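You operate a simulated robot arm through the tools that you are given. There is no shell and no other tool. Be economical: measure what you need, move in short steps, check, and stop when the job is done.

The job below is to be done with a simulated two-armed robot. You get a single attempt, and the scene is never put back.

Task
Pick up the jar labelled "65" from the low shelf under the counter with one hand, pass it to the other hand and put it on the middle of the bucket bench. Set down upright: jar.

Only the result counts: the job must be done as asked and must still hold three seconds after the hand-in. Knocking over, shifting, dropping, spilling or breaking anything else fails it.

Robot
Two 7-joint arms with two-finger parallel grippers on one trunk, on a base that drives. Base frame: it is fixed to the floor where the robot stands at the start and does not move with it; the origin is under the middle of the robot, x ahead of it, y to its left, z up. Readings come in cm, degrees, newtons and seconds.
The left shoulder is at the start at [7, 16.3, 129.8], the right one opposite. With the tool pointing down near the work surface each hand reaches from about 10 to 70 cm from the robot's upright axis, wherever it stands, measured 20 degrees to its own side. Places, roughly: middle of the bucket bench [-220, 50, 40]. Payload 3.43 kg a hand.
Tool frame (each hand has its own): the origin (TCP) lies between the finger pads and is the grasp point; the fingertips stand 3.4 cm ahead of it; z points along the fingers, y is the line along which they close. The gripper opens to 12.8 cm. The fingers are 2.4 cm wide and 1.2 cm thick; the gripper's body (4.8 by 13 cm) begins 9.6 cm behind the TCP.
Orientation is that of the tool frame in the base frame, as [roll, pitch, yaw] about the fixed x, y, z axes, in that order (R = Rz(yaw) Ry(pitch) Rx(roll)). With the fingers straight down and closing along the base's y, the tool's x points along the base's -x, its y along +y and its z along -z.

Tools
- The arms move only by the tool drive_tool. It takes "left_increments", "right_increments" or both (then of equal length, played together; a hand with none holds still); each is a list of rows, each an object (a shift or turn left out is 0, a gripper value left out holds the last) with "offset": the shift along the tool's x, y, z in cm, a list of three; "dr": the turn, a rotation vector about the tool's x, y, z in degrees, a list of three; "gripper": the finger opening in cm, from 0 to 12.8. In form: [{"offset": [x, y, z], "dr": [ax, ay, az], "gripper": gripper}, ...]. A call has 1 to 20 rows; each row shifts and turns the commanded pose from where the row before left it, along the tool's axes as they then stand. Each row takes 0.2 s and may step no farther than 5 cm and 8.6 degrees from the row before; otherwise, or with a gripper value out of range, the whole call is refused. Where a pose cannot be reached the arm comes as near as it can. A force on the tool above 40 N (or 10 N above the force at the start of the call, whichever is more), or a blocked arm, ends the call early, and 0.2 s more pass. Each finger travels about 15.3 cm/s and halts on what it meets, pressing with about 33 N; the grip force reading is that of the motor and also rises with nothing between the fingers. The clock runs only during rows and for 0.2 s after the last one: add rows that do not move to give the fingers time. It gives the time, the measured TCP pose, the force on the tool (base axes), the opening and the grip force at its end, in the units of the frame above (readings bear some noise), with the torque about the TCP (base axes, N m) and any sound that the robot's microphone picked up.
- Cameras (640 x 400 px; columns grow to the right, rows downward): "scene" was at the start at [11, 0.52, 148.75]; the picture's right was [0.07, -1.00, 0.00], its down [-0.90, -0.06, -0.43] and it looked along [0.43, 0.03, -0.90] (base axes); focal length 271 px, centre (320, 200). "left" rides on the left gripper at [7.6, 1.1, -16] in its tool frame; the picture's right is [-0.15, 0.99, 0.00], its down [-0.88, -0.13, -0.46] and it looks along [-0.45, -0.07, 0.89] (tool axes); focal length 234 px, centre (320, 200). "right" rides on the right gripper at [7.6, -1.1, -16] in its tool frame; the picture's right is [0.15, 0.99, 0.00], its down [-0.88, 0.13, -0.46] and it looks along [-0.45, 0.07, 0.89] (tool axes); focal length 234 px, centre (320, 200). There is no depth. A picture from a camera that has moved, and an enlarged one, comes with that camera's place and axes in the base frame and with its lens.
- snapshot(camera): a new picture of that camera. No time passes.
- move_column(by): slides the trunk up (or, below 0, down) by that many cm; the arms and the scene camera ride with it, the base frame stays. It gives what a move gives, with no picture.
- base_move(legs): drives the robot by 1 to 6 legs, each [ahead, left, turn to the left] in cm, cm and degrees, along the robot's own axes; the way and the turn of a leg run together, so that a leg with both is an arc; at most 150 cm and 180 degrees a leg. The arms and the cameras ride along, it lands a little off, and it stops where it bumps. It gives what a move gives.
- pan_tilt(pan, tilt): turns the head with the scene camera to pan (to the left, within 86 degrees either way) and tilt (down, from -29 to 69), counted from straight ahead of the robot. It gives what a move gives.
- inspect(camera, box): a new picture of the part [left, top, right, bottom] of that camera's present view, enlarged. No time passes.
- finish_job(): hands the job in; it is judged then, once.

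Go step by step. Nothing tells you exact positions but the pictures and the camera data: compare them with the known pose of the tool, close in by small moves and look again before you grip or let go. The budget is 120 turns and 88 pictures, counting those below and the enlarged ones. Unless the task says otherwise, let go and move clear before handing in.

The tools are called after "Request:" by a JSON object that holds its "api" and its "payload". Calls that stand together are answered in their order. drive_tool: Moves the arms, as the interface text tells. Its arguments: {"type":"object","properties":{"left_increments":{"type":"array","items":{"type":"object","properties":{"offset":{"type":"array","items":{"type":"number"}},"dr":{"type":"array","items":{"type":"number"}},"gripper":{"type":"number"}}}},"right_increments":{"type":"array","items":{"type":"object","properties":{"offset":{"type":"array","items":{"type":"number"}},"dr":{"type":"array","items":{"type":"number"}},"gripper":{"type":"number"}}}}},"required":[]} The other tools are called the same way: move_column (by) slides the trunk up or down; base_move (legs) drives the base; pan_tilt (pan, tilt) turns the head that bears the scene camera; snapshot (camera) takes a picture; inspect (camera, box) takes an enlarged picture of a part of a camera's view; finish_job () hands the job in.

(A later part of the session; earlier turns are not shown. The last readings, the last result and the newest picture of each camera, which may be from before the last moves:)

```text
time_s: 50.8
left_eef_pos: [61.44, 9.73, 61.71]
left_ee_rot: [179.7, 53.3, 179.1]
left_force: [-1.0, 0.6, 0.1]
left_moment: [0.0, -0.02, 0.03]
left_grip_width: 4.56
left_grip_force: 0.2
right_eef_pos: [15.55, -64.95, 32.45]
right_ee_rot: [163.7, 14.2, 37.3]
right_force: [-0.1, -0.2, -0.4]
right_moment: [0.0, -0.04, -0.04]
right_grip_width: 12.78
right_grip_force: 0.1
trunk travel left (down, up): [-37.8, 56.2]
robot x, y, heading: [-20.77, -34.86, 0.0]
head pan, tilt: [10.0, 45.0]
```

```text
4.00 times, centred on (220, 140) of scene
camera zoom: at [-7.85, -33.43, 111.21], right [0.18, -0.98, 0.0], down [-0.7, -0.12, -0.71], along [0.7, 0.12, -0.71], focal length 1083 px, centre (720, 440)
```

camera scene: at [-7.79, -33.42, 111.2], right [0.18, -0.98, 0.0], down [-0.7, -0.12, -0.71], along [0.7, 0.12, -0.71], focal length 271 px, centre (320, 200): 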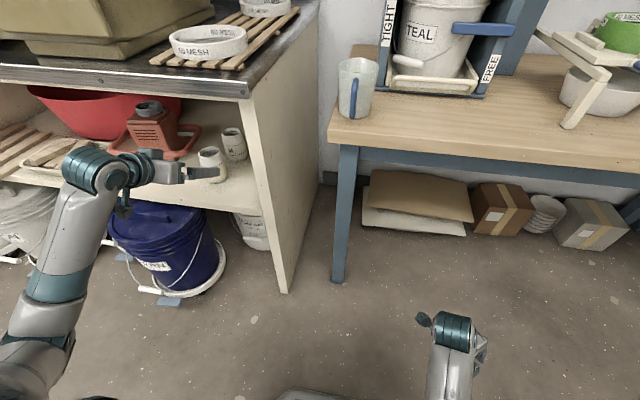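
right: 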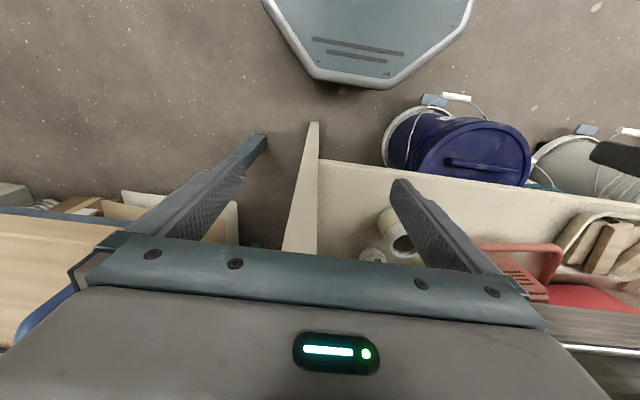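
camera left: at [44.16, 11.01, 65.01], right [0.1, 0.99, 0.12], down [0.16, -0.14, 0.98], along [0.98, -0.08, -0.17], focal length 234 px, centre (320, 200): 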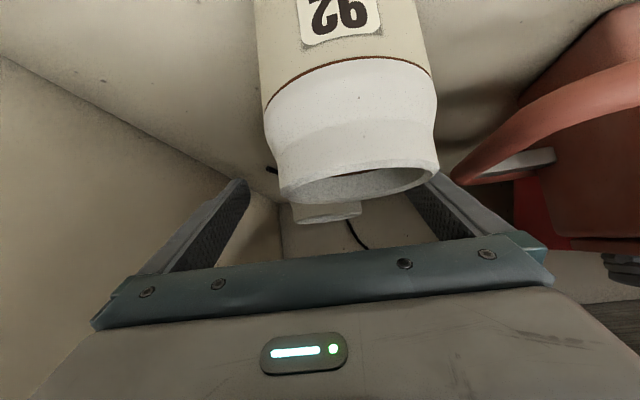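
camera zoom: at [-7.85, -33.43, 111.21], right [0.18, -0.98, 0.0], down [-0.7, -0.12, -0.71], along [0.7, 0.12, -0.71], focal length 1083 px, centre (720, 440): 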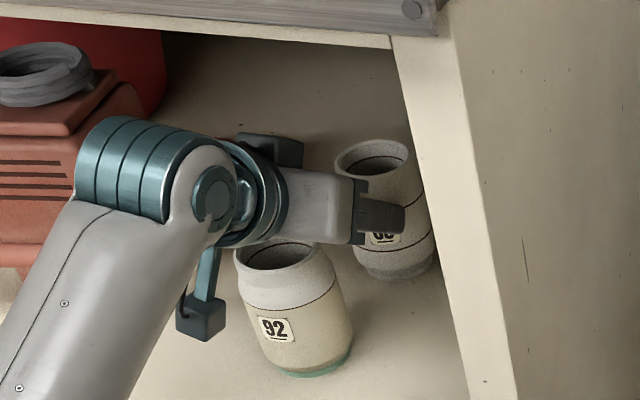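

The fingers closed just in front of jar 65: it stands nearer x 65 and was nudged back about 1 cm, still upright. Reaching further at this pitch would bring the camera housing onto jar 92, so I'll open, back out and steepen the hand to 50°.

Request:
{"api": "drive_tool", "payload": {"left_increments": [{"gripper": 8}, {"gripper": 12.8}, {}, {"offset": [0, 0, -3.5]}, {"offset": [0, 0, -3.5]}, {"dr": [0, 6.5, 0]}, {"dr": [0, 6.5, 0]}, {}]}}

Request:
{"api": "snapshot", "payload": {"camera": "left"}}

Request:
{"api": "inspect", "payload": {"camera": "scene", "box": [140, 90, 300, 190]}}

```text
time_s: 52.6
left_eef_pos: [54.75, 9.79, 65.12]
left_ee_rot: [179.7, 39.6, 179.1]
left_force: [0.5, 0.3, -0.7]
left_moment: [0.02, 0.0, -0.01]
left_grip_width: 12.78
left_grip_force: 0.0
right_eef_pos: [15.36, -64.82, 32.7]
right_ee_rot: [163.4, 14.0, 37.4]
right_force: [0.4, -0.9, -0.2]
right_moment: [-0.01, -0.01, 0.02]
right_grip_width: 12.8
right_grip_force: 0.1
trunk travel left (down, up): [-37.8, 56.2]
robot x, y, heading: [-21.1, -35.31, 0.3]
head pan, tilt: [10.0, 45.0]
```

```text
57 pictures are left
camera left: at [38.8, 10.95, 72.41], right [0.13, 0.99, 0.1], down [0.38, -0.14, 0.91], along [0.91, -0.08, -0.4], focal length 234 px, centre (320, 200)
```

left: 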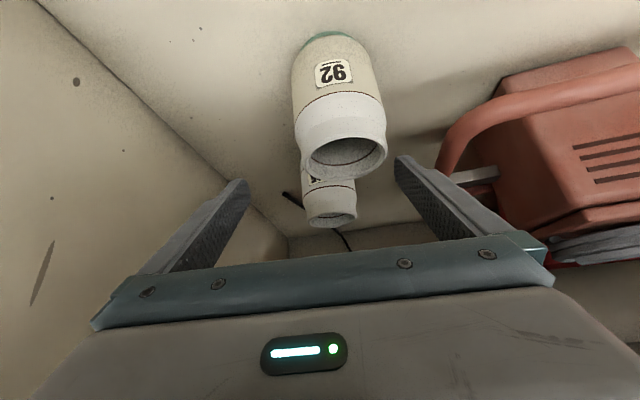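

```text
4.00 times, centred on (220, 140) of scene
camera zoom: at [-8.69, -33.32, 111.16], right [0.18, -0.98, 0.0], down [-0.69, -0.13, -0.71], along [0.7, 0.13, -0.7], focal length 1083 px, centre (720, 440)
```

zoom: 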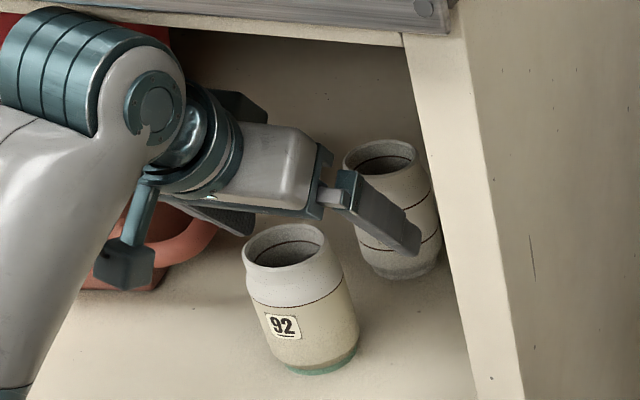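

The scene camera shifted slightly, so the wrist may be pressing on the counter apron. I'll look closely.

Request:
{"api": "inspect", "payload": {"camera": "scene", "box": [40, 40, 240, 165]}}

Request:
{"api": "drive_tool", "payload": {"left_increments": [{}, {}]}}

```text
3.20 times, centred on (140, 102) of scene
camera zoom: at [-8.69, -33.32, 111.16], right [0.18, -0.98, 0.0], down [-0.69, -0.13, -0.71], along [0.7, 0.13, -0.7], focal length 866 px, centre (896, 512)
```

zoom: 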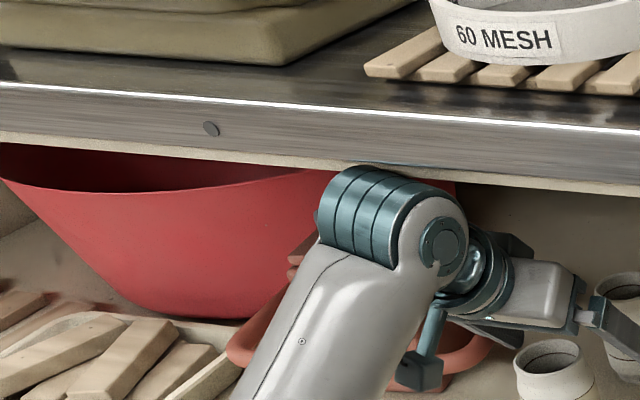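

```text
time_s: 53.2
left_eef_pos: [54.73, 9.85, 65.03]
left_ee_rot: [179.6, 39.5, 179.0]
left_force: [0.3, -0.4, 0.5]
left_moment: [-0.02, 0.01, 0.03]
left_grip_width: 12.79
left_grip_force: 0.0
right_eef_pos: [15.33, -64.73, 32.87]
right_ee_rot: [163.2, 13.8, 37.4]
right_force: [0.1, -0.2, 0.0]
right_moment: [-0.04, 0.01, -0.02]
right_grip_width: 12.78
right_grip_force: 0.1
trunk travel left (down, up): [-37.8, 56.2]
robot x, y, heading: [-20.92, -35.21, 0.2]
head pan, tilt: [10.0, 45.0]
```

The wrist barrel is touching the apron underside. I'll undo the tilt, go back in at the shallow pitch, and tilt only once deeper and lower.

Request:
{"api": "drive_tool", "payload": {"left_increments": [{"dr": [0, -6.5, 0]}, {"dr": [0, -6.5, 0]}, {}]}}

Request:
{"api": "inspect", "payload": {"camera": "scene", "box": [40, 40, 280, 190]}}

```text
time_s: 54.0
left_eef_pos: [55.88, 9.98, 65.83]
left_ee_rot: [179.7, 53.3, 179.1]
left_force: [-0.3, -0.6, 0.1]
left_moment: [0.0, 0.03, 0.02]
left_grip_width: 12.82
left_grip_force: 0.0
right_eef_pos: [15.56, -64.9, 32.61]
right_ee_rot: [163.7, 14.2, 37.4]
right_force: [0.2, -1.4, -1.7]
right_moment: [-0.03, -0.01, -0.02]
right_grip_width: 12.8
right_grip_force: 0.0
trunk travel left (down, up): [-37.8, 56.2]
robot x, y, heading: [-20.68, -34.75, -0.0]
head pan, tilt: [10.0, 45.0]
```

```text
2.67 times, centred on (160, 115) of scene
camera zoom: at [-7.81, -33.41, 111.24], right [0.18, -0.98, 0.0], down [-0.7, -0.12, -0.71], along [0.7, 0.12, -0.71], focal length 722 px, centre (747, 427)
```

zoom: 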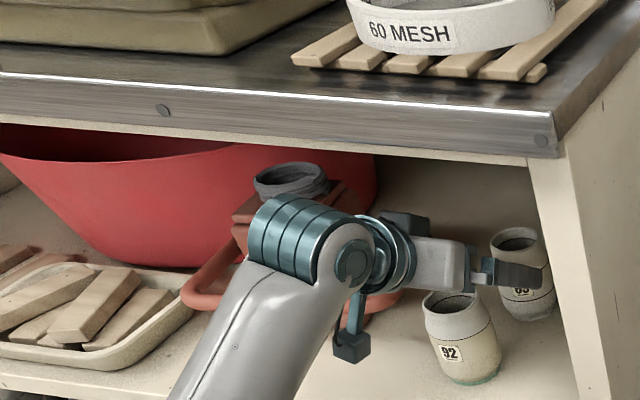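

Contact released and the robot is back where it was. I'll go back in along the fingers, then tilt there.

Request:
{"api": "drive_tool", "payload": {"left_increments": [{"offset": [-0.24, 0, 3.3]}, {"offset": [-0.24, 0, 3.3]}, {}, {"dr": [0, 6.5, 0]}, {}]}}

Request:
{"api": "inspect", "payload": {"camera": "scene", "box": [80, 60, 280, 185]}}

Request:
{"api": "snapshot", "payload": {"camera": "left"}}

```text
time_s: 55.2
left_eef_pos: [61.28, 9.73, 61.93]
left_ee_rot: [179.7, 46.6, 179.1]
left_force: [-1.0, -0.1, 0.3]
left_moment: [-0.01, 0.02, -0.03]
left_grip_width: 12.8
left_grip_force: 0.1
right_eef_pos: [15.6, -64.89, 32.57]
right_ee_rot: [163.7, 14.2, 37.3]
right_force: [0.5, 0.2, -0.9]
right_moment: [-0.04, 0.01, -0.01]
right_grip_width: 12.81
right_grip_force: 0.1
trunk travel left (down, up): [-37.8, 56.2]
robot x, y, heading: [-20.85, -34.96, 0.3]
head pan, tilt: [10.0, 45.0]
```

```text
3.20 times, centred on (180, 122) of scene
camera zoom: at [-7.83, -33.44, 111.21], right [0.18, -0.98, 0.0], down [-0.7, -0.12, -0.71], along [0.7, 0.12, -0.71], focal length 866 px, centre (768, 448)
```

zoom: 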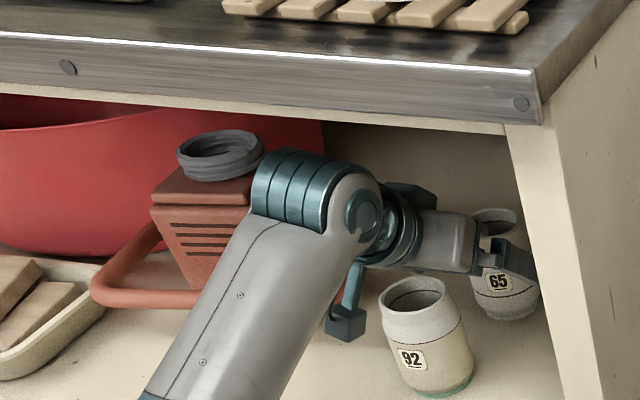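

```text
52 pictures are left
camera left: at [44.57, 11.02, 67.32], right [0.11, 0.99, 0.11], down [0.27, -0.14, 0.95], along [0.96, -0.08, -0.28], focal length 234 px, centre (320, 200)
```

left: 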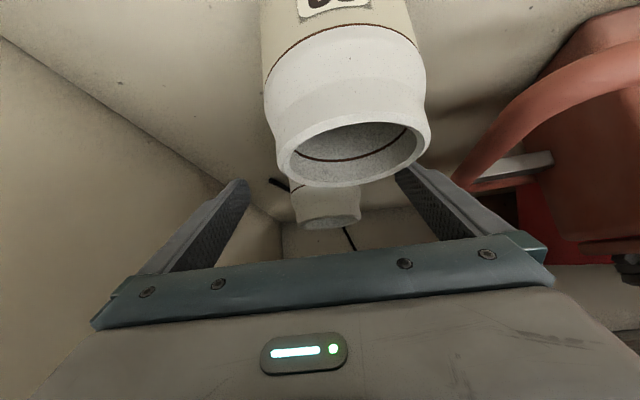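

All clear. I'll tilt the remaining 6.5° and check again.

Request:
{"api": "drive_tool", "payload": {"left_increments": [{"dr": [0, 6.5, 0]}, {}]}}

Request:
{"api": "inspect", "payload": {"camera": "scene", "box": [80, 60, 280, 185]}}

Request:
{"api": "snapshot", "payload": {"camera": "left"}}

```text
time_s: 55.8
left_eef_pos: [61.3, 9.78, 61.96]
left_ee_rot: [179.7, 40.1, 179.2]
left_force: [-0.4, 0.8, -0.3]
left_moment: [0.01, -0.02, 0.02]
left_grip_width: 12.8
left_grip_force: 0.0
right_eef_pos: [15.59, -64.82, 32.59]
right_ee_rot: [163.6, 14.2, 37.3]
right_force: [0.0, -0.1, -0.3]
right_moment: [-0.01, 0.0, -0.03]
right_grip_width: 12.79
right_grip_force: 0.0
trunk travel left (down, up): [-37.8, 56.2]
robot x, y, heading: [-21.03, -35.02, 0.3]
head pan, tilt: [10.0, 45.0]
```

```text
3.20 times, centred on (180, 122) of scene
camera zoom: at [-7.83, -33.43, 111.21], right [0.18, -0.98, 0.0], down [-0.7, -0.13, -0.71], along [0.7, 0.12, -0.71], focal length 866 px, centre (768, 448)
```

zoom: 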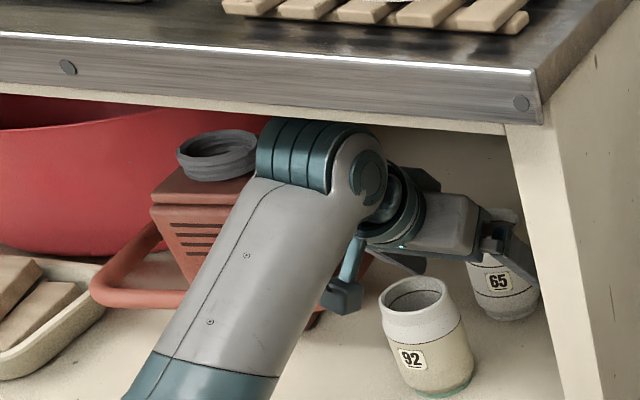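

```text
50 pictures are left
camera left: at [45.28, 11.01, 69.29], right [0.12, 0.99, 0.1], down [0.38, -0.14, 0.92], along [0.92, -0.07, -0.39], focal length 234 px, centre (320, 200)
```

left: 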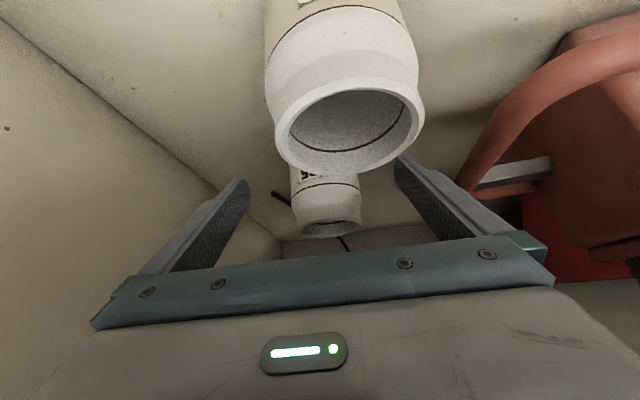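

No contact yet. Now forward 3.5 cm and down 1.5 cm to straddle jar 65's middle, watching the camera housing over jar 92.

Request:
{"api": "drive_tool", "payload": {"left_increments": [{"offset": [-1.34, 0.1, 1.12]}, {"offset": [-0.9, 0.1, 1.6]}, {}]}}

Request:
{"api": "inspect", "payload": {"camera": "scene", "box": [120, 80, 280, 180]}}

Request:
{"api": "snapshot", "payload": {"camera": "left"}}

```text
time_s: 56.6
left_eef_pos: [65.09, 9.97, 61.65]
left_ee_rot: [179.8, 40.2, 179.2]
left_force: [0.3, 0.2, -0.3]
left_moment: [-0.01, -0.01, -0.02]
left_grip_width: 12.78
left_grip_force: 0.1
right_eef_pos: [15.5, -64.93, 32.6]
right_ee_rot: [163.7, 14.2, 37.3]
right_force: [0.9, -0.2, 0.3]
right_moment: [0.0, -0.01, 0.0]
right_grip_width: 12.78
right_grip_force: 0.0
trunk travel left (down, up): [-37.8, 56.2]
robot x, y, heading: [-20.95, -35.09, 0.1]
head pan, tilt: [10.0, 45.0]
```

```text
4.00 times, centred on (200, 130) of scene
camera zoom: at [-7.84, -33.43, 111.21], right [0.18, -0.98, 0.0], down [-0.7, -0.13, -0.71], along [0.7, 0.12, -0.71], focal length 1083 px, centre (800, 480)
```

zoom: 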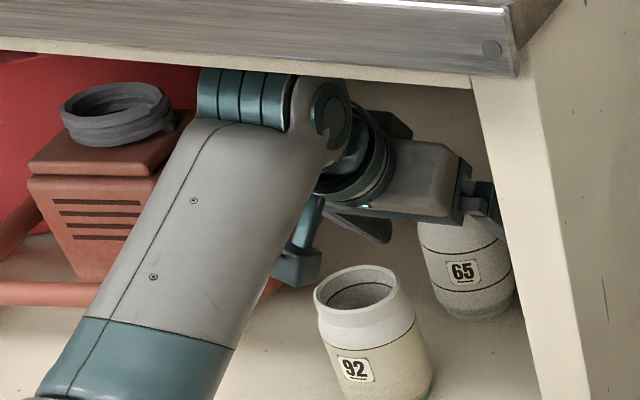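

```text
48 pictures are left
camera left: at [49.05, 11.21, 68.8], right [0.12, 0.99, 0.1], down [0.38, -0.14, 0.92], along [0.92, -0.07, -0.39], focal length 234 px, centre (320, 200)
```

left: 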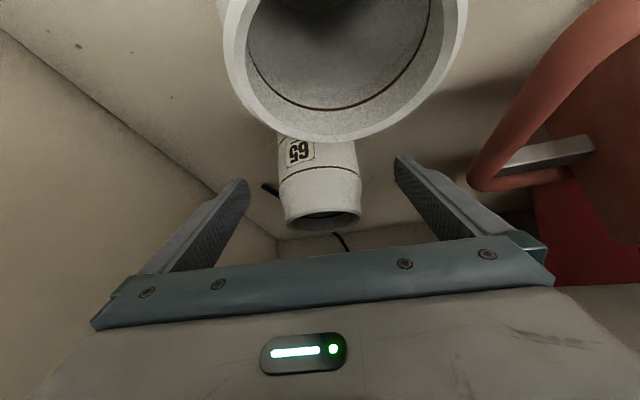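

Jar 65 is now well between the fingers. I'll lower 0.8 cm and close.

Request:
{"api": "drive_tool", "payload": {"left_increments": [{"offset": [0.51, 0, 0.61]}, {"gripper": 10}, {"gripper": 8.5}, {"gripper": 7.5}, {"gripper": 7}, {"gripper": 6.5}, {"gripper": 6}, {"gripper": 5.5}, {"gripper": 5}, {"gripper": 4.5}, {"gripper": 4}, {}, {}]}}

Request:
{"api": "inspect", "payload": {"camera": "scene", "box": [120, 80, 280, 180]}}

Request:
{"api": "snapshot", "payload": {"camera": "left"}}

```text
time_s: 59.4
left_eef_pos: [64.98, 9.77, 60.78]
left_ee_rot: [179.7, 40.2, 179.2]
left_force: [1.5, -0.5, -0.1]
left_moment: [-0.12, 0.01, 0.02]
left_grip_width: 7.33
left_grip_force: 32.8
right_eef_pos: [15.54, -64.8, 32.57]
right_ee_rot: [163.8, 14.2, 37.3]
right_force: [0.4, 0.1, 1.1]
right_moment: [-0.01, 0.0, -0.01]
right_grip_width: 12.8
right_grip_force: 0.0
trunk travel left (down, up): [-37.8, 56.2]
robot x, y, heading: [-21.06, -35.08, 0.1]
head pan, tilt: [10.0, 45.0]
```

```text
4.00 times, centred on (200, 130) of scene
camera zoom: at [-7.83, -33.43, 111.21], right [0.18, -0.98, 0.0], down [-0.7, -0.12, -0.71], along [0.7, 0.12, -0.71], focal length 1083 px, centre (800, 480)
```

zoom: 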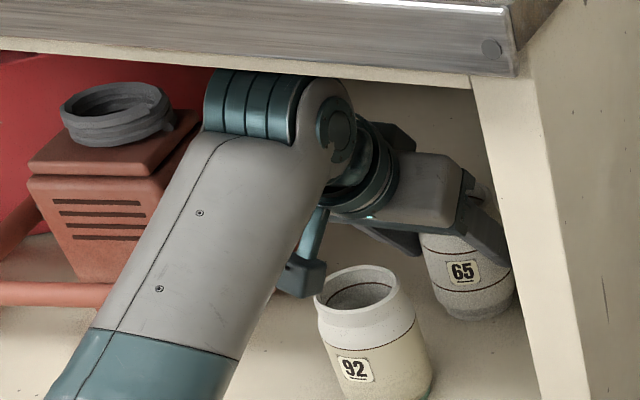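

```text
46 pictures are left
camera left: at [48.97, 11.1, 67.94], right [0.12, 0.99, 0.1], down [0.38, -0.14, 0.92], along [0.92, -0.08, -0.39], focal length 234 px, centre (320, 200)
```

left: 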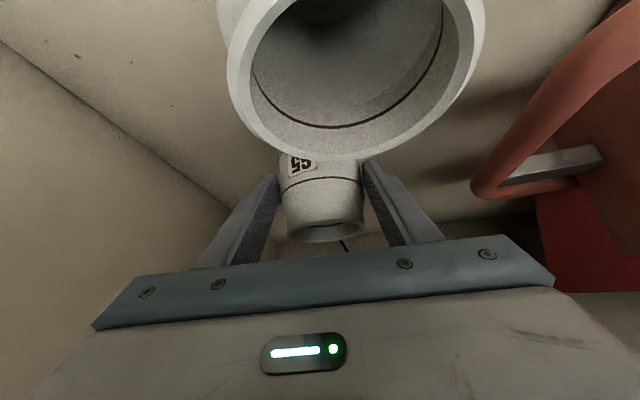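

Jar 65 is gripped (7.3 cm wide, 33 N). Jar 92 blocks the straight way out, so I'll lift 2.5 cm and check.

Request:
{"api": "drive_tool", "payload": {"left_increments": [{"offset": [-0.54, 0, -0.64]}, {"offset": [-0.54, 0, -0.64]}, {"offset": [-0.54, 0, -0.64]}, {}]}}

Request:
{"api": "inspect", "payload": {"camera": "scene", "box": [120, 80, 280, 180]}}

```text
time_s: 60.4
left_eef_pos: [64.88, 9.98, 63.02]
left_ee_rot: [179.8, 40.1, 179.3]
left_force: [0.0, 0.9, -2.6]
left_moment: [0.01, 0.09, 0.0]
left_grip_width: 7.3
left_grip_force: 33.1
right_eef_pos: [15.49, -64.98, 32.55]
right_ee_rot: [163.7, 14.3, 37.3]
right_force: [0.1, 0.7, -0.5]
right_moment: [0.05, -0.01, -0.02]
right_grip_width: 12.82
right_grip_force: 0.0
trunk travel left (down, up): [-37.8, 56.2]
robot x, y, heading: [-20.84, -35.03, 0.1]
head pan, tilt: [10.0, 45.0]
```

```text
4.00 times, centred on (200, 130) of scene
camera zoom: at [-7.79, -33.41, 111.2], right [0.18, -0.98, 0.0], down [-0.7, -0.13, -0.71], along [0.7, 0.12, -0.71], focal length 1083 px, centre (800, 480)
```

zoom: 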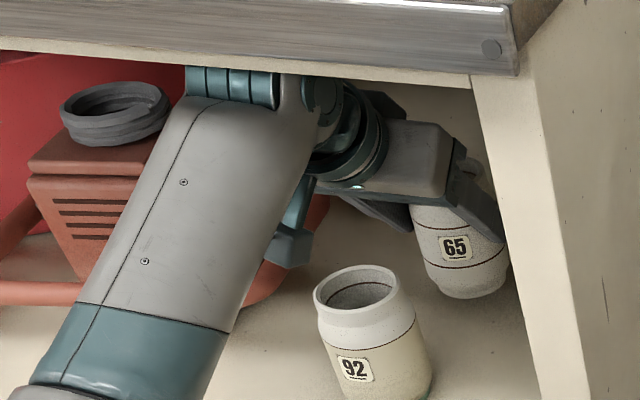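

The jar is lifted cleanly and light. I'll shift it right to y ≈ 2 so it can pass beside jar 92.

Request:
{"api": "drive_tool", "payload": {"left_increments": [{"offset": [0, -2, 0]}, {"offset": [0, -2, 0]}, {"offset": [0, -2, 0]}, {"offset": [0, -2, 0]}, {}]}}

Request:
{"api": "snapshot", "payload": {"camera": "left"}}

Request:
{"api": "inspect", "payload": {"camera": "scene", "box": [120, 80, 280, 180]}}

```text
time_s: 61.6
left_eef_pos: [64.79, 1.98, 63.04]
left_ee_rot: [179.8, 40.2, 179.3]
left_force: [0.5, 0.0, -4.3]
left_moment: [-0.02, 0.11, 0.0]
left_grip_width: 7.34
left_grip_force: 33.1
right_eef_pos: [15.5, -64.91, 32.63]
right_ee_rot: [163.7, 14.2, 37.3]
right_force: [-0.3, -0.8, -1.2]
right_moment: [0.01, 0.01, 0.02]
right_grip_width: 12.81
right_grip_force: 0.1
trunk travel left (down, up): [-37.8, 56.2]
robot x, y, heading: [-20.52, -35.13, 0.4]
head pan, tilt: [10.0, 45.0]
```

```text
44 pictures are left
camera left: at [48.75, 3.28, 70.3], right [0.12, 0.99, 0.1], down [0.38, -0.14, 0.92], along [0.92, -0.07, -0.39], focal length 234 px, centre (320, 200)
```

left: 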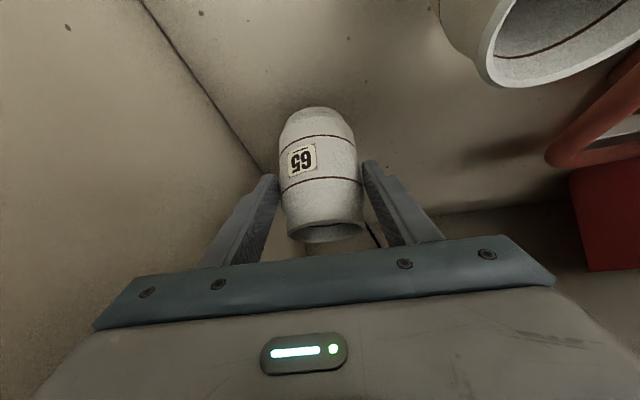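

```text
4.00 times, centred on (200, 130) of scene
camera zoom: at [-7.79, -33.42, 111.21], right [0.18, -0.98, 0.0], down [-0.7, -0.13, -0.71], along [0.7, 0.12, -0.71], focal length 1083 px, centre (800, 480)
```

zoom: 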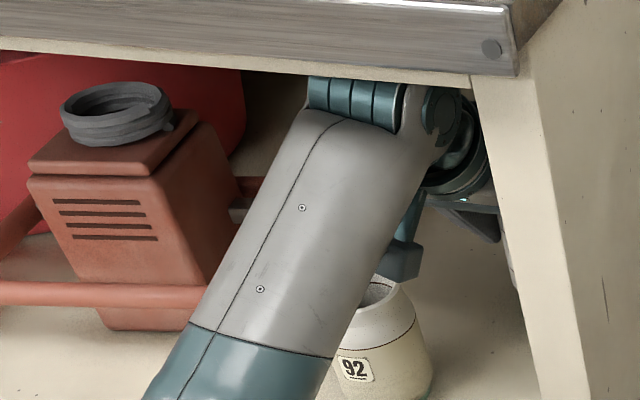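

Jar 65 is clear beside jar 92. I'll lower 0.8 cm for apron clearance and drive the base straight back so that the arm leaves rigidly.

Request:
{"api": "drive_tool", "payload": {"left_increments": [{"offset": [0.5, 0, 0.6]}, {}]}}

Request:
{"api": "base_move", "payload": {"legs": [[-15, 0, 0]]}}

Request:
{"api": "inspect", "payload": {"camera": "scene", "box": [120, 60, 320, 185]}}

```text
time_s: 62.2
left_eef_pos: [64.82, 1.92, 62.27]
left_ee_rot: [179.8, 40.0, 179.2]
left_force: [-0.4, 0.0, -3.4]
left_moment: [-0.02, 0.08, -0.02]
left_grip_width: 7.32
left_grip_force: 33.0
right_eef_pos: [15.5, -64.95, 32.55]
right_ee_rot: [163.7, 14.3, 37.3]
right_force: [-0.4, -0.2, -0.5]
right_moment: [-0.01, -0.02, -0.01]
right_grip_width: 12.8
right_grip_force: 0.2
trunk travel left (down, up): [-37.8, 56.2]
robot x, y, heading: [-20.62, -34.94, 0.4]
head pan, tilt: [10.0, 45.0]
```

```text
time_s: 63.5
left_eef_pos: [50.38, 1.84, 62.46]
left_ee_rot: [179.7, 40.1, 179.2]
left_force: [-0.8, 0.1, -2.0]
left_moment: [0.02, 0.1, -0.02]
left_grip_width: 7.34
left_grip_force: 32.6
right_eef_pos: [1.1, -65.04, 32.6]
right_ee_rot: [163.6, 14.2, 37.3]
right_force: [-0.2, 0.6, 0.5]
right_moment: [0.01, 0.0, 0.01]
right_grip_width: 12.78
right_grip_force: 0.1
trunk travel left (down, up): [-37.8, 56.2]
robot x, y, heading: [-35.0, -35.26, 0.1]
head pan, tilt: [10.0, 45.0]
```

```text
3.20 times, centred on (220, 122) of scene
camera zoom: at [-22.22, -33.48, 111.22], right [0.18, -0.98, 0.0], down [-0.7, -0.12, -0.71], along [0.7, 0.12, -0.71], focal length 866 px, centre (640, 448)
```

zoom: 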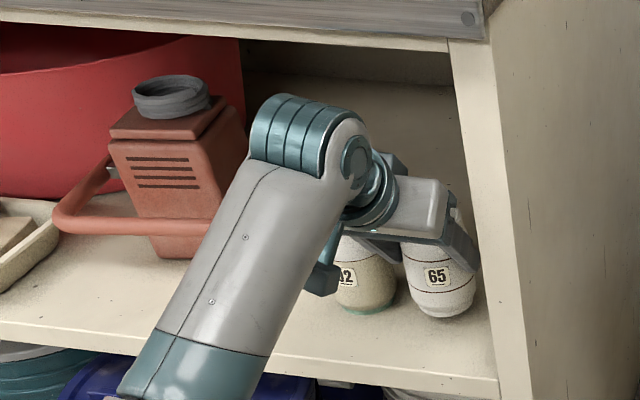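

Everything passes cleanly and jar 92 is in place. I'll back out the rest.

Request:
{"api": "base_move", "payload": {"legs": [[-40, 0, 0]]}}

Request:
{"api": "snapshot", "payload": {"camera": "scene"}}

```text
time_s: 66.0
left_eef_pos: [10.11, 1.26, 62.37]
left_ee_rot: [179.8, 40.3, 178.6]
left_force: [0.5, -0.1, -3.4]
left_moment: [0.01, 0.06, 0.03]
left_grip_width: 7.31
left_grip_force: 32.9
right_eef_pos: [-39.78, -65.28, 32.67]
right_ee_rot: [163.7, 14.2, 36.8]
right_force: [0.5, 0.1, 0.3]
right_moment: [-0.01, 0.03, 0.02]
right_grip_width: 12.8
right_grip_force: 0.0
trunk travel left (down, up): [-37.8, 56.2]
robot x, y, heading: [-76.09, -35.01, -0.2]
head pan, tilt: [10.0, 45.0]
```

```text
41 pictures are left
camera scene: at [-62.8, -33.5, 111.21], right [0.17, -0.99, 0.0], down [-0.7, -0.12, -0.71], along [0.7, 0.12, -0.71], focal length 271 px, centre (320, 200)
```

scene: 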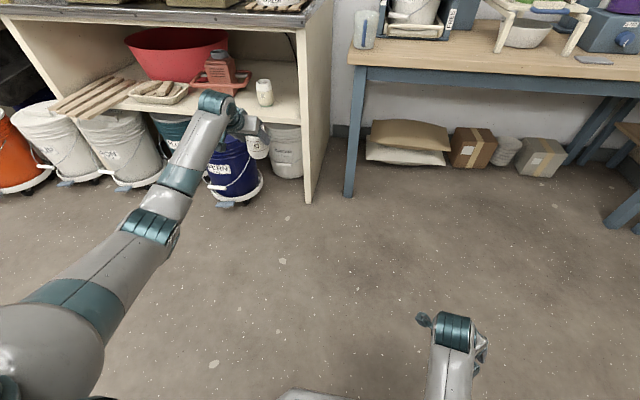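

Jar 65 is out of the shelf. I'll bring it in front of the chest and turn the left hand 30° to the right to present it for the handover.

Request:
{"api": "drive_tool", "payload": {"left_increments": [{"offset": [2.6, -2.8, -2.19]}, {"offset": [2.6, -2.8, -2.19]}, {"offset": [2.6, -2.8, -2.19]}, {"offset": [2.6, -2.8, -2.19]}, {"offset": [2.6, -2.8, -2.19]}, {"offset": [2.6, -2.8, -2.19]}, {"offset": [2.6, -2.8, -2.19]}, {"offset": [2.6, -2.8, -2.19]}, {"dr": [4.82, 0, 5.75]}, {"dr": [4.82, 0, 5.75]}, {"dr": [4.82, 0, 5.75]}, {"dr": [4.82, 0, 5.75]}, {}]}}

Request:
{"api": "snapshot", "payload": {"camera": "scene"}}

```text
time_s: 68.8
left_eef_pos: [-17.53, -20.49, 62.27]
left_ee_rot: [179.7, 40.0, 148.6]
left_force: [0.2, 0.9, -4.7]
left_moment: [0.06, 0.05, 0.0]
left_grip_width: 7.31
left_grip_force: 33.3
right_eef_pos: [-39.64, -65.24, 32.43]
right_ee_rot: [163.7, 14.3, 36.9]
right_force: [-0.6, 0.6, -1.0]
right_moment: [-0.01, 0.05, -0.01]
right_grip_width: 12.77
right_grip_force: 0.0
trunk travel left (down, up): [-37.8, 56.2]
robot x, y, heading: [-75.44, -35.18, -0.3]
head pan, tilt: [10.0, 45.0]
```

```text
40 pictures are left
camera scene: at [-62.78, -33.51, 111.21], right [0.17, -0.99, 0.0], down [-0.7, -0.12, -0.71], along [0.7, 0.12, -0.71], focal length 271 px, centre (320, 200)
```

scene: 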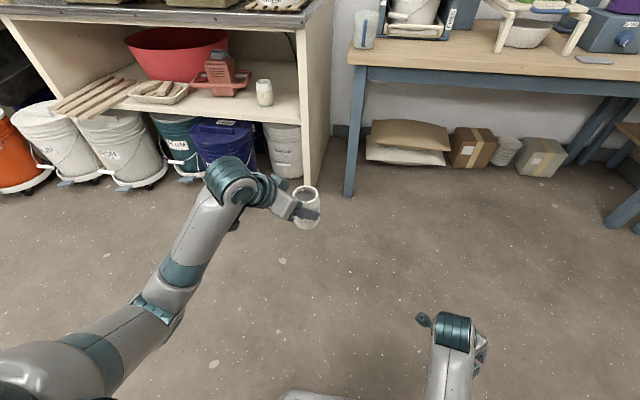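

The jar is presented well in front. Now I'll bring the right hand forward and up into free space before unwinding it.

Request:
{"api": "drive_tool", "payload": {"right_increments": [{"offset": [1.48, 3.07, -2.57]}, {"offset": [1.48, 3.07, -2.57]}, {"offset": [1.48, 3.07, -2.57]}, {"offset": [1.48, 3.07, -2.57]}, {"offset": [1.48, 3.07, -2.57]}, {"offset": [1.48, 3.07, -2.57]}, {"offset": [1.48, 3.07, -2.57]}]}}

```text
time_s: 69.5
left_eef_pos: [-17.59, -20.55, 62.18]
left_ee_rot: [179.7, 39.8, 148.6]
left_force: [0.0, -0.4, -3.7]
left_moment: [0.03, 0.04, -0.03]
left_grip_width: 7.31
left_grip_force: 32.8
right_eef_pos: [-34.37, -75.7, 39.39]
right_ee_rot: [155.6, 21.3, 33.7]
right_force: [-0.1, -0.7, 0.0]
right_moment: [0.04, 0.03, 0.01]
right_grip_width: 12.8
right_grip_force: 0.0
trunk travel left (down, up): [-37.8, 56.2]
robot x, y, heading: [-75.89, -35.16, -0.3]
head pan, tilt: [10.0, 45.0]
stopped in row 3 (right hand): the arm was blocked; the commanded pose is now the measured one
```

Blocked partway as the left one was; I'll repeat the outward move in smaller pieces from here.

Request:
{"api": "drive_tool", "payload": {"right_increments": [{"offset": [1.0, 2.5, -2.0]}, {"offset": [1.0, 2.5, -2.0]}, {"offset": [1.0, 2.5, -2.0]}, {"offset": [1.0, 2.5, -2.0]}, {"offset": [1.0, 2.5, -2.0]}]}}

Request:
{"api": "pan_tilt", "payload": {"pan": -40, "tilt": 55}}

Request:
{"api": "snapshot", "payload": {"camera": "scene"}}

```text
time_s: 70.9
left_eef_pos: [-17.51, -20.6, 62.13]
left_ee_rot: [179.7, 39.9, 148.6]
left_force: [-0.2, -0.5, -3.2]
left_moment: [0.03, 0.09, 0.01]
left_grip_width: 7.29
left_grip_force: 33.4
right_eef_pos: [-23.44, -82.24, 52.75]
right_ee_rot: [151.1, 24.1, 28.9]
right_force: [0.3, -1.3, 0.1]
right_moment: [0.02, 0.0, -0.02]
right_grip_width: 12.8
right_grip_force: 0.0
trunk travel left (down, up): [-37.8, 56.2]
robot x, y, heading: [-75.99, -35.19, -0.1]
head pan, tilt: [10.0, 45.0]
stopped in row 5 (right hand): the arm was blocked; the commanded pose is now the measured one
```

```text
time_s: 72.1
left_eef_pos: [-17.54, -20.56, 62.29]
left_ee_rot: [179.8, 39.9, 148.7]
left_force: [-0.4, 0.3, -3.2]
left_moment: [0.03, 0.06, -0.03]
left_grip_width: 7.33
left_grip_force: 32.8
right_eef_pos: [-23.36, -82.14, 52.75]
right_ee_rot: [151.1, 24.2, 28.9]
right_force: [0.3, -0.1, 0.4]
right_moment: [-0.01, -0.02, 0.03]
right_grip_width: 12.82
right_grip_force: 0.1
trunk travel left (down, up): [-37.8, 56.2]
robot x, y, heading: [-75.27, -34.75, -0.4]
head pan, tilt: [-40.0, 55.0]
```

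```text
39 pictures are left
camera scene: at [-65.29, -39.54, 109.87], right [-0.65, -0.76, 0.0], down [-0.62, 0.53, -0.57], along [0.44, -0.37, -0.82], focal length 271 px, centre (320, 200)
```

scene: 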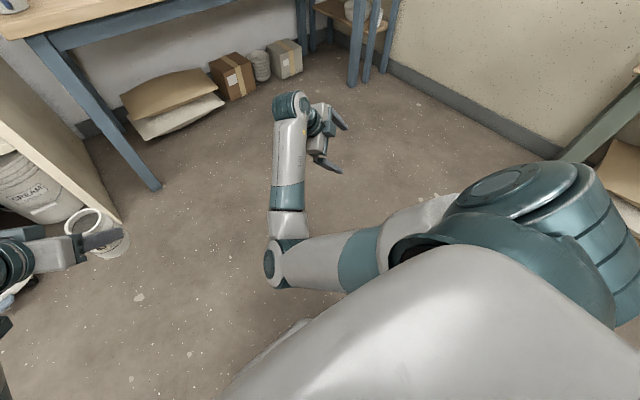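

The right arm is extended now. I'll unwind its wrist here.

Request:
{"api": "drive_tool", "payload": {"right_increments": [{"dr": [0, 0, -8.4]}, {"dr": [0, 0, -8.4]}, {"dr": [0, 0, -8.4]}, {"dr": [0, 0, -8.4]}, {"dr": [0, 0, -8.4]}, {"dr": [0, 0, -8.4]}, {"dr": [0, 0, -8.4]}, {"dr": [0, 0, -8.4]}]}}

```text
time_s: 74.1
left_eef_pos: [-17.57, -20.56, 62.06]
left_ee_rot: [179.7, 39.9, 148.6]
left_force: [-0.5, -0.3, -3.6]
left_moment: [0.04, 0.06, 0.01]
left_grip_width: 7.32
left_grip_force: 32.8
right_eef_pos: [-24.16, -85.17, 53.82]
right_ee_rot: [-164.5, 36.9, 106.2]
right_force: [0.2, 0.5, 0.1]
right_moment: [-0.01, -0.05, -0.03]
right_grip_width: 12.8
right_grip_force: 0.0
trunk travel left (down, up): [-37.8, 56.2]
robot x, y, heading: [-75.8, -34.64, -0.3]
head pan, tilt: [-40.0, 55.0]
stopped in row 8 (right hand): the arm was blocked; the commanded pose is now the measured one
```

It progressed to yaw 106° before a limit. I'll swing the fingers back toward straight down.

Request:
{"api": "drive_tool", "payload": {"right_increments": [{"dr": [-2.6, 7.35, 0]}, {"dr": [-2.6, 7.35, 0]}, {"dr": [-2.6, 7.35, 0]}, {"dr": [-2.6, 7.35, 0]}, {"dr": [-2.6, 7.35, 0]}]}}

Request:
{"api": "snapshot", "payload": {"camera": "scene"}}

```text
time_s: 75.3
left_eef_pos: [-17.42, -20.67, 62.17]
left_ee_rot: [179.7, 39.9, 148.6]
left_force: [0.0, 0.0, -3.1]
left_moment: [0.06, 0.08, 0.01]
left_grip_width: 7.34
left_grip_force: 33.7
right_eef_pos: [-24.06, -84.95, 53.75]
right_ee_rot: [-179.8, 0.1, 101.1]
right_force: [-0.3, 0.2, 0.0]
right_moment: [0.03, 0.0, 0.03]
right_grip_width: 12.77
right_grip_force: 0.1
trunk travel left (down, up): [-37.8, 56.2]
robot x, y, heading: [-75.78, -35.01, -0.3]
head pan, tilt: [-40.0, 55.0]
```

```text
38 pictures are left
camera scene: at [-65.29, -39.56, 109.86], right [-0.65, -0.76, 0.0], down [-0.62, 0.53, -0.57], along [0.44, -0.37, -0.82], focal length 271 px, centre (320, 200)
```

scene: 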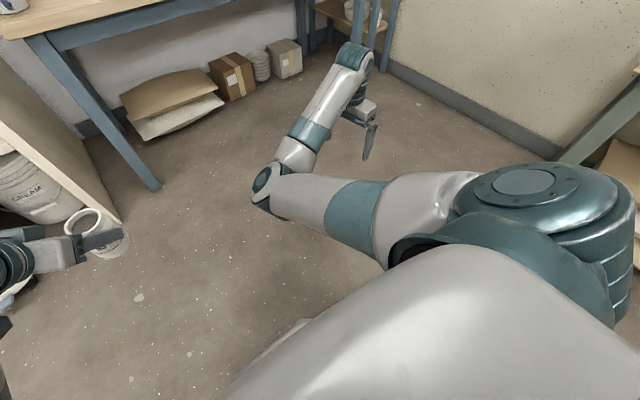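

The right hand points straight down now (yaw 101°). I'll continue the unwinding.

Request:
{"api": "drive_tool", "payload": {"right_increments": [{"dr": [0, 0, -8.1]}, {"dr": [0, 0, -8.1]}, {"dr": [0, 0, -8.1]}, {"dr": [0, 0, -8.1]}, {"dr": [0, 0, -8.1]}, {"dr": [0, 0, -8.1]}, {"dr": [0, 0, -8.1]}, {"dr": [0, 0, -8.1]}, {"dr": [0, 0, -8.1]}, {"dr": [0, 0, -8.1]}, {"dr": [0, 0, -8.1]}, {"dr": [0, 0, -8.1]}, {"dr": [0, 0, -8.1]}, {"dr": [0, 0, -8.1]}, {"dr": [0, 0, -8.1]}, {"dr": [0, 0, -8.1]}, {"dr": [0, 0, -8.1]}]}}

Request:
{"api": "snapshot", "payload": {"camera": "scene"}}

```text
time_s: 78.9
left_eef_pos: [-17.47, -20.52, 62.21]
left_ee_rot: [179.8, 40.1, 148.6]
left_force: [0.1, 0.6, -3.1]
left_moment: [0.05, 0.06, 0.02]
left_grip_width: 7.31
left_grip_force: 32.6
right_eef_pos: [-24.22, -84.9, 53.74]
right_ee_rot: [-179.9, -0.5, -121.0]
right_force: [0.2, 0.5, -0.5]
right_moment: [0.02, -0.03, -0.01]
right_grip_width: 12.79
right_grip_force: 0.1
trunk travel left (down, up): [-37.8, 56.2]
robot x, y, heading: [-75.62, -35.17, -0.4]
head pan, tilt: [-40.0, 55.0]
```

```text
37 pictures are left
camera scene: at [-65.29, -39.55, 109.87], right [-0.65, -0.76, 0.0], down [-0.62, 0.53, -0.57], along [0.44, -0.37, -0.82], focal length 271 px, centre (320, 200)
```

scene: 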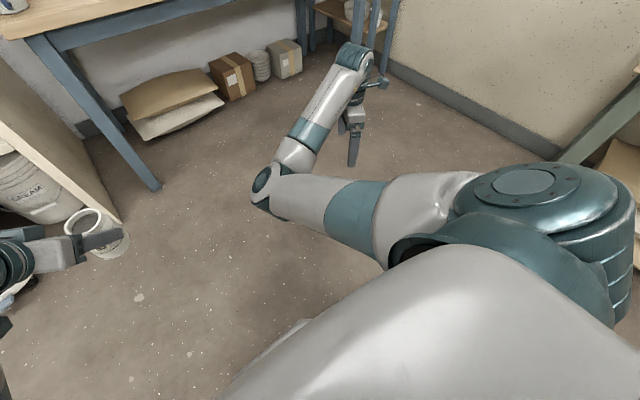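

The right hand is untangled but its elbow sits inward, so it can best point forward. I'll point the right hand forward (yaw 10°, 30° below horizontal), and then turn the left hand further to the right so the two meet at right angles.

Request:
{"api": "drive_tool", "payload": {"right_increments": [{"dr": [0, 0, 8.2]}, {"dr": [0, 0, 8.2]}, {"dr": [0, 0, 8.2]}, {"dr": [0, 0, 8.2]}, {"dr": [0, 0, 8.2]}, {"dr": [0, 0, 8.2]}, {"dr": [0, -8.57, 0]}, {"dr": [0, -8.57, 0]}, {"dr": [0, -8.57, 0]}, {"dr": [0, -8.57, 0]}, {"dr": [0, -8.57, 0]}, {"dr": [0, -8.57, 0]}, {"dr": [0, -8.57, 0]}, {}]}}

Request:
{"api": "snapshot", "payload": {"camera": "scene"}}

```text
time_s: 81.9
left_eef_pos: [-17.54, -20.55, 62.21]
left_ee_rot: [179.7, 40.1, 148.7]
left_force: [-0.6, 0.2, -3.2]
left_moment: [0.03, 0.09, 0.01]
left_grip_width: 7.3
left_grip_force: 32.9
right_eef_pos: [-23.94, -84.84, 53.7]
right_ee_rot: [-179.2, 59.7, -169.8]
right_force: [0.6, -1.0, 0.0]
right_moment: [0.01, -0.04, 0.02]
right_grip_width: 12.79
right_grip_force: 0.0
trunk travel left (down, up): [-37.8, 56.2]
robot x, y, heading: [-75.61, -34.76, -0.3]
head pan, tilt: [-40.0, 55.0]
```

```text
36 pictures are left
camera scene: at [-65.29, -39.52, 109.86], right [-0.65, -0.76, 0.0], down [-0.62, 0.53, -0.57], along [0.44, -0.37, -0.82], focal length 271 px, centre (320, 200)
```

scene: 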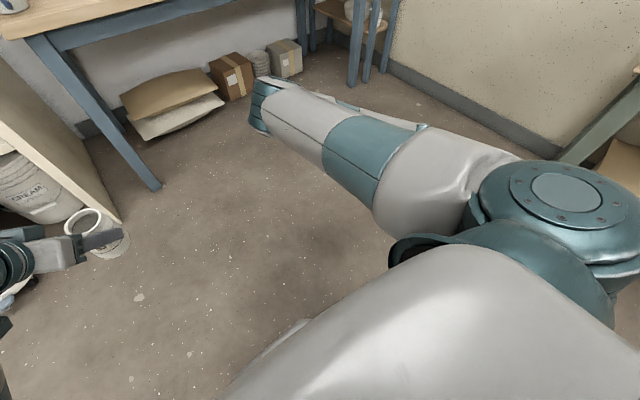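

The right elbow is folded forward in this posture. I'll extend the hand forward to straighten the arm and look again.

Request:
{"api": "drive_tool", "payload": {"right_increments": [{"offset": [-2.85, 0.1, 3.25]}, {"offset": [-2.85, 0.1, 3.25]}, {"offset": [-2.85, 0.1, 3.25]}, {"offset": [-2.85, 0.1, 3.25]}, {"offset": [-2.85, 0.1, 3.25]}, {"offset": [-2.85, 0.1, 3.25]}, {}]}}

Request:
{"api": "snapshot", "payload": {"camera": "scene"}}

```text
time_s: 83.5
left_eef_pos: [-17.44, -20.5, 62.2]
left_ee_rot: [179.7, 40.0, 148.7]
left_force: [-0.9, -0.2, -3.6]
left_moment: [0.0, 0.08, -0.02]
left_grip_width: 7.3
left_grip_force: 32.9
right_eef_pos: [1.01, -79.98, 58.48]
right_ee_rot: [-179.4, 59.6, -169.9]
right_force: [-0.4, 0.2, -0.1]
right_moment: [0.0, 0.01, -0.02]
right_grip_width: 12.81
right_grip_force: 0.0
trunk travel left (down, up): [-37.8, 56.2]
robot x, y, heading: [-75.26, -35.21, -0.3]
head pan, tilt: [-40.0, 55.0]
```

```text
35 pictures are left
camera scene: at [-65.29, -39.54, 109.87], right [-0.65, -0.76, 0.0], down [-0.62, 0.53, -0.57], along [0.44, -0.37, -0.82], focal length 271 px, centre (320, 200)
```

scene: 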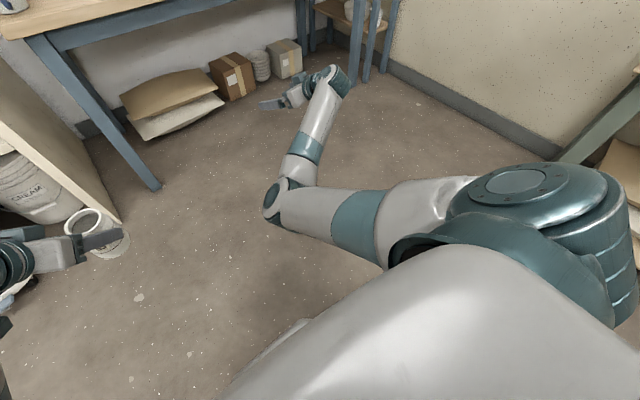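

This posture works: the elbow is behind and the hand points forward. I'll bring the jar toward the right hand's area and turn the left hand to yaw −80°.

Request:
{"api": "drive_tool", "payload": {"left_increments": [{"offset": [-2.97, -2.51, 2.5]}, {"offset": [-2.97, -2.51, 2.5]}, {"offset": [-2.97, -2.51, 2.5]}, {"offset": [-2.97, -2.51, 2.5]}, {"offset": [-2.97, -2.51, 2.5]}, {"offset": [-2.97, -2.51, 2.5]}, {"dr": [5.27, 0, 6.28]}, {"dr": [5.27, 0, 6.28]}, {"dr": [5.27, 0, 6.28]}, {"dr": [5.27, 0, 6.28]}, {"dr": [5.27, 0, 6.28]}, {"dr": [5.27, 0, 6.28]}, {}]}}

Request:
{"api": "pan_tilt", "payload": {"pan": -12, "tilt": 50}}

Request:
{"api": "snapshot", "payload": {"camera": "scene"}}

```text
time_s: 86.3
left_eef_pos: [-5.36, -45.43, 62.11]
left_ee_rot: [179.8, 39.9, 99.5]
left_force: [0.5, -0.2, -2.2]
left_moment: [0.07, 0.02, 0.0]
left_grip_width: 7.3
left_grip_force: 33.4
right_eef_pos: [1.0, -79.95, 58.54]
right_ee_rot: [-179.4, 59.6, -169.8]
right_force: [-0.1, 0.1, 0.1]
right_moment: [-0.04, -0.03, 0.01]
right_grip_width: 12.86
right_grip_force: 0.2
trunk travel left (down, up): [-37.8, 56.2]
robot x, y, heading: [-75.39, -35.2, -0.4]
head pan, tilt: [-40.0, 55.0]
```

```text
time_s: 87.2
left_eef_pos: [-5.42, -45.36, 62.19]
left_ee_rot: [179.8, 39.8, 99.5]
left_force: [-0.7, 0.3, -4.0]
left_moment: [0.06, 0.02, 0.0]
left_grip_width: 7.3
left_grip_force: 33.0
right_eef_pos: [1.08, -80.11, 58.55]
right_ee_rot: [-179.3, 59.6, -169.8]
right_force: [-0.2, -0.6, 0.6]
right_moment: [0.0, -0.01, 0.05]
right_grip_width: 12.84
right_grip_force: 0.0
trunk travel left (down, up): [-37.8, 56.2]
robot x, y, heading: [-75.92, -34.59, -0.7]
head pan, tilt: [-12.0, 50.0]
```

```text
34 pictures are left
camera scene: at [-63.26, -36.55, 110.51], right [-0.21, -0.98, 0.0], down [-0.75, 0.16, -0.64], along [0.63, -0.14, -0.77], focal length 271 px, centre (320, 200)
```

scene: 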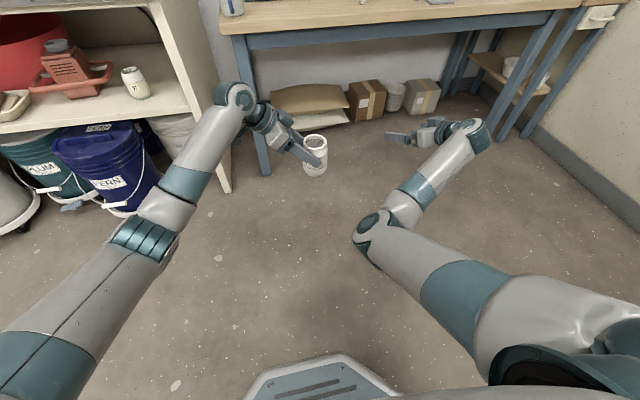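

Both hands are well placed for a right-angle handover. I'll move the jar a bit right, and pull the right hand back and across to a spot 16 cm short of the jar.

Request:
{"api": "drive_tool", "payload": {"left_increments": [{}, {}, {}, {"offset": [-3.5, -0.77, 2.96]}, {"offset": [-3.5, -0.77, 2.96]}, {"offset": [-3.5, -0.77, 2.96]}, {}, {}, {}, {}], "right_increments": [{"offset": [0.44, 0.7, -4.3]}, {"offset": [0.44, 0.7, -4.3]}, {"offset": [0.44, 0.7, -4.3]}, {"offset": [0.44, 0.7, -4.3]}, {"offset": [0.44, 0.7, -4.3]}, {"offset": [-0.63, 4.6, 0.59]}, {"offset": [-0.63, 4.6, 0.59]}, {"offset": [-0.63, 4.6, 0.59]}, {"offset": [-0.63, 4.6, 0.59]}, {}]}}

Request:
{"api": "snapshot", "payload": {"camera": "scene"}}

Request:
{"api": "snapshot", "payload": {"camera": "right"}}

```text
time_s: 89.4
left_eef_pos: [-5.53, -59.28, 62.33]
left_ee_rot: [179.8, 39.8, 99.5]
left_force: [0.2, 0.6, -3.5]
left_moment: [0.08, 0.01, -0.06]
left_grip_width: 7.31
left_grip_force: 32.9
right_eef_pos: [-19.16, -61.16, 68.23]
right_ee_rot: [-179.4, 59.6, -169.8]
right_force: [0.1, 0.1, -0.2]
right_moment: [0.0, -0.02, 0.01]
right_grip_width: 12.83
right_grip_force: 0.2
trunk travel left (down, up): [-37.8, 56.2]
robot x, y, heading: [-75.7, -35.16, -0.6]
head pan, tilt: [-12.0, 50.0]
```

```text
33 pictures are left
camera scene: at [-63.26, -36.56, 110.51], right [-0.21, -0.98, 0.0], down [-0.75, 0.16, -0.64], along [0.63, -0.14, -0.77], focal length 271 px, centre (320, 200)
```

scene: 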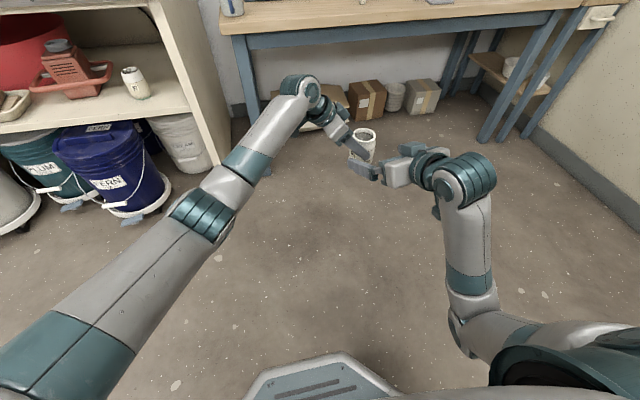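

```text
32 pictures are left
camera right: at [-36.35, -65.27, 69.9], right [-0.24, 0.96, -0.13], down [0.03, 0.14, 0.99], along [0.97, 0.23, -0.06], focal length 234 px, centre (320, 200)
```

right: 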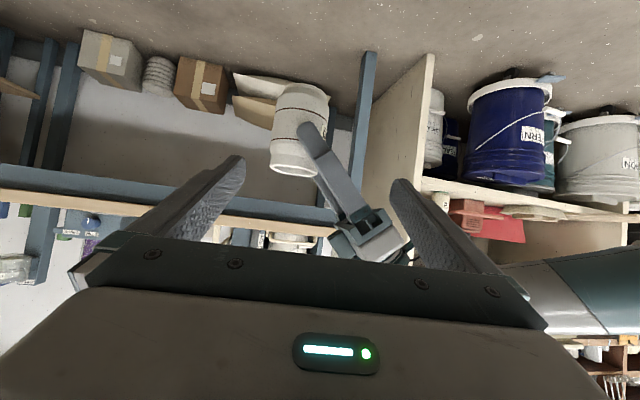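

The jar sits nearer the left fingertips than I assumed. I'll zoom in with the right camera and scene camera to measure.

Request:
{"api": "inspect", "payload": {"camera": "right", "box": [240, 70, 400, 170]}}

Request:
{"api": "inspect", "payload": {"camera": "scene", "box": [280, 90, 440, 190]}}

```text
4.00 times, centred on (320, 120) of right
camera zoom: at [-36.35, -65.27, 69.9], right [-0.24, 0.96, -0.13], down [0.03, 0.14, 0.99], along [0.97, 0.23, -0.06], focal length 937 px, centre (320, 520)
```

zoom: 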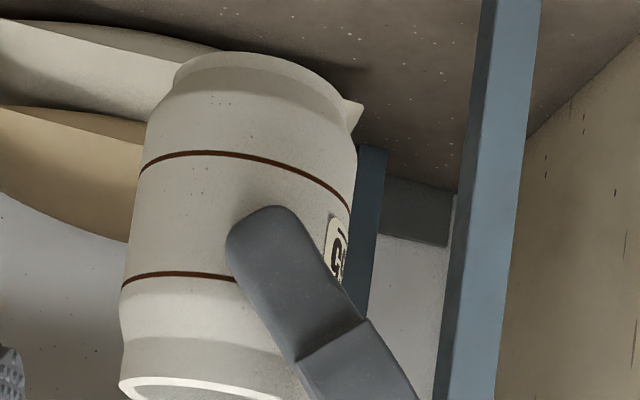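

```text
4.00 times, centred on (360, 140) of scene
camera zoom: at [-63.26, -36.56, 110.51], right [-0.21, -0.98, 0.0], down [-0.75, 0.16, -0.64], along [0.63, -0.14, -0.77], focal length 1083 px, centre (160, 440)
```

zoom: 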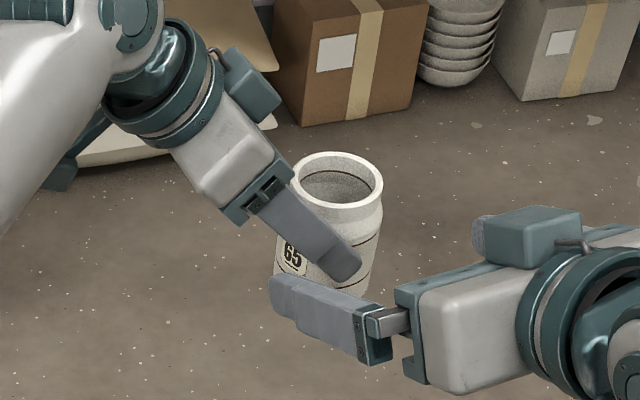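

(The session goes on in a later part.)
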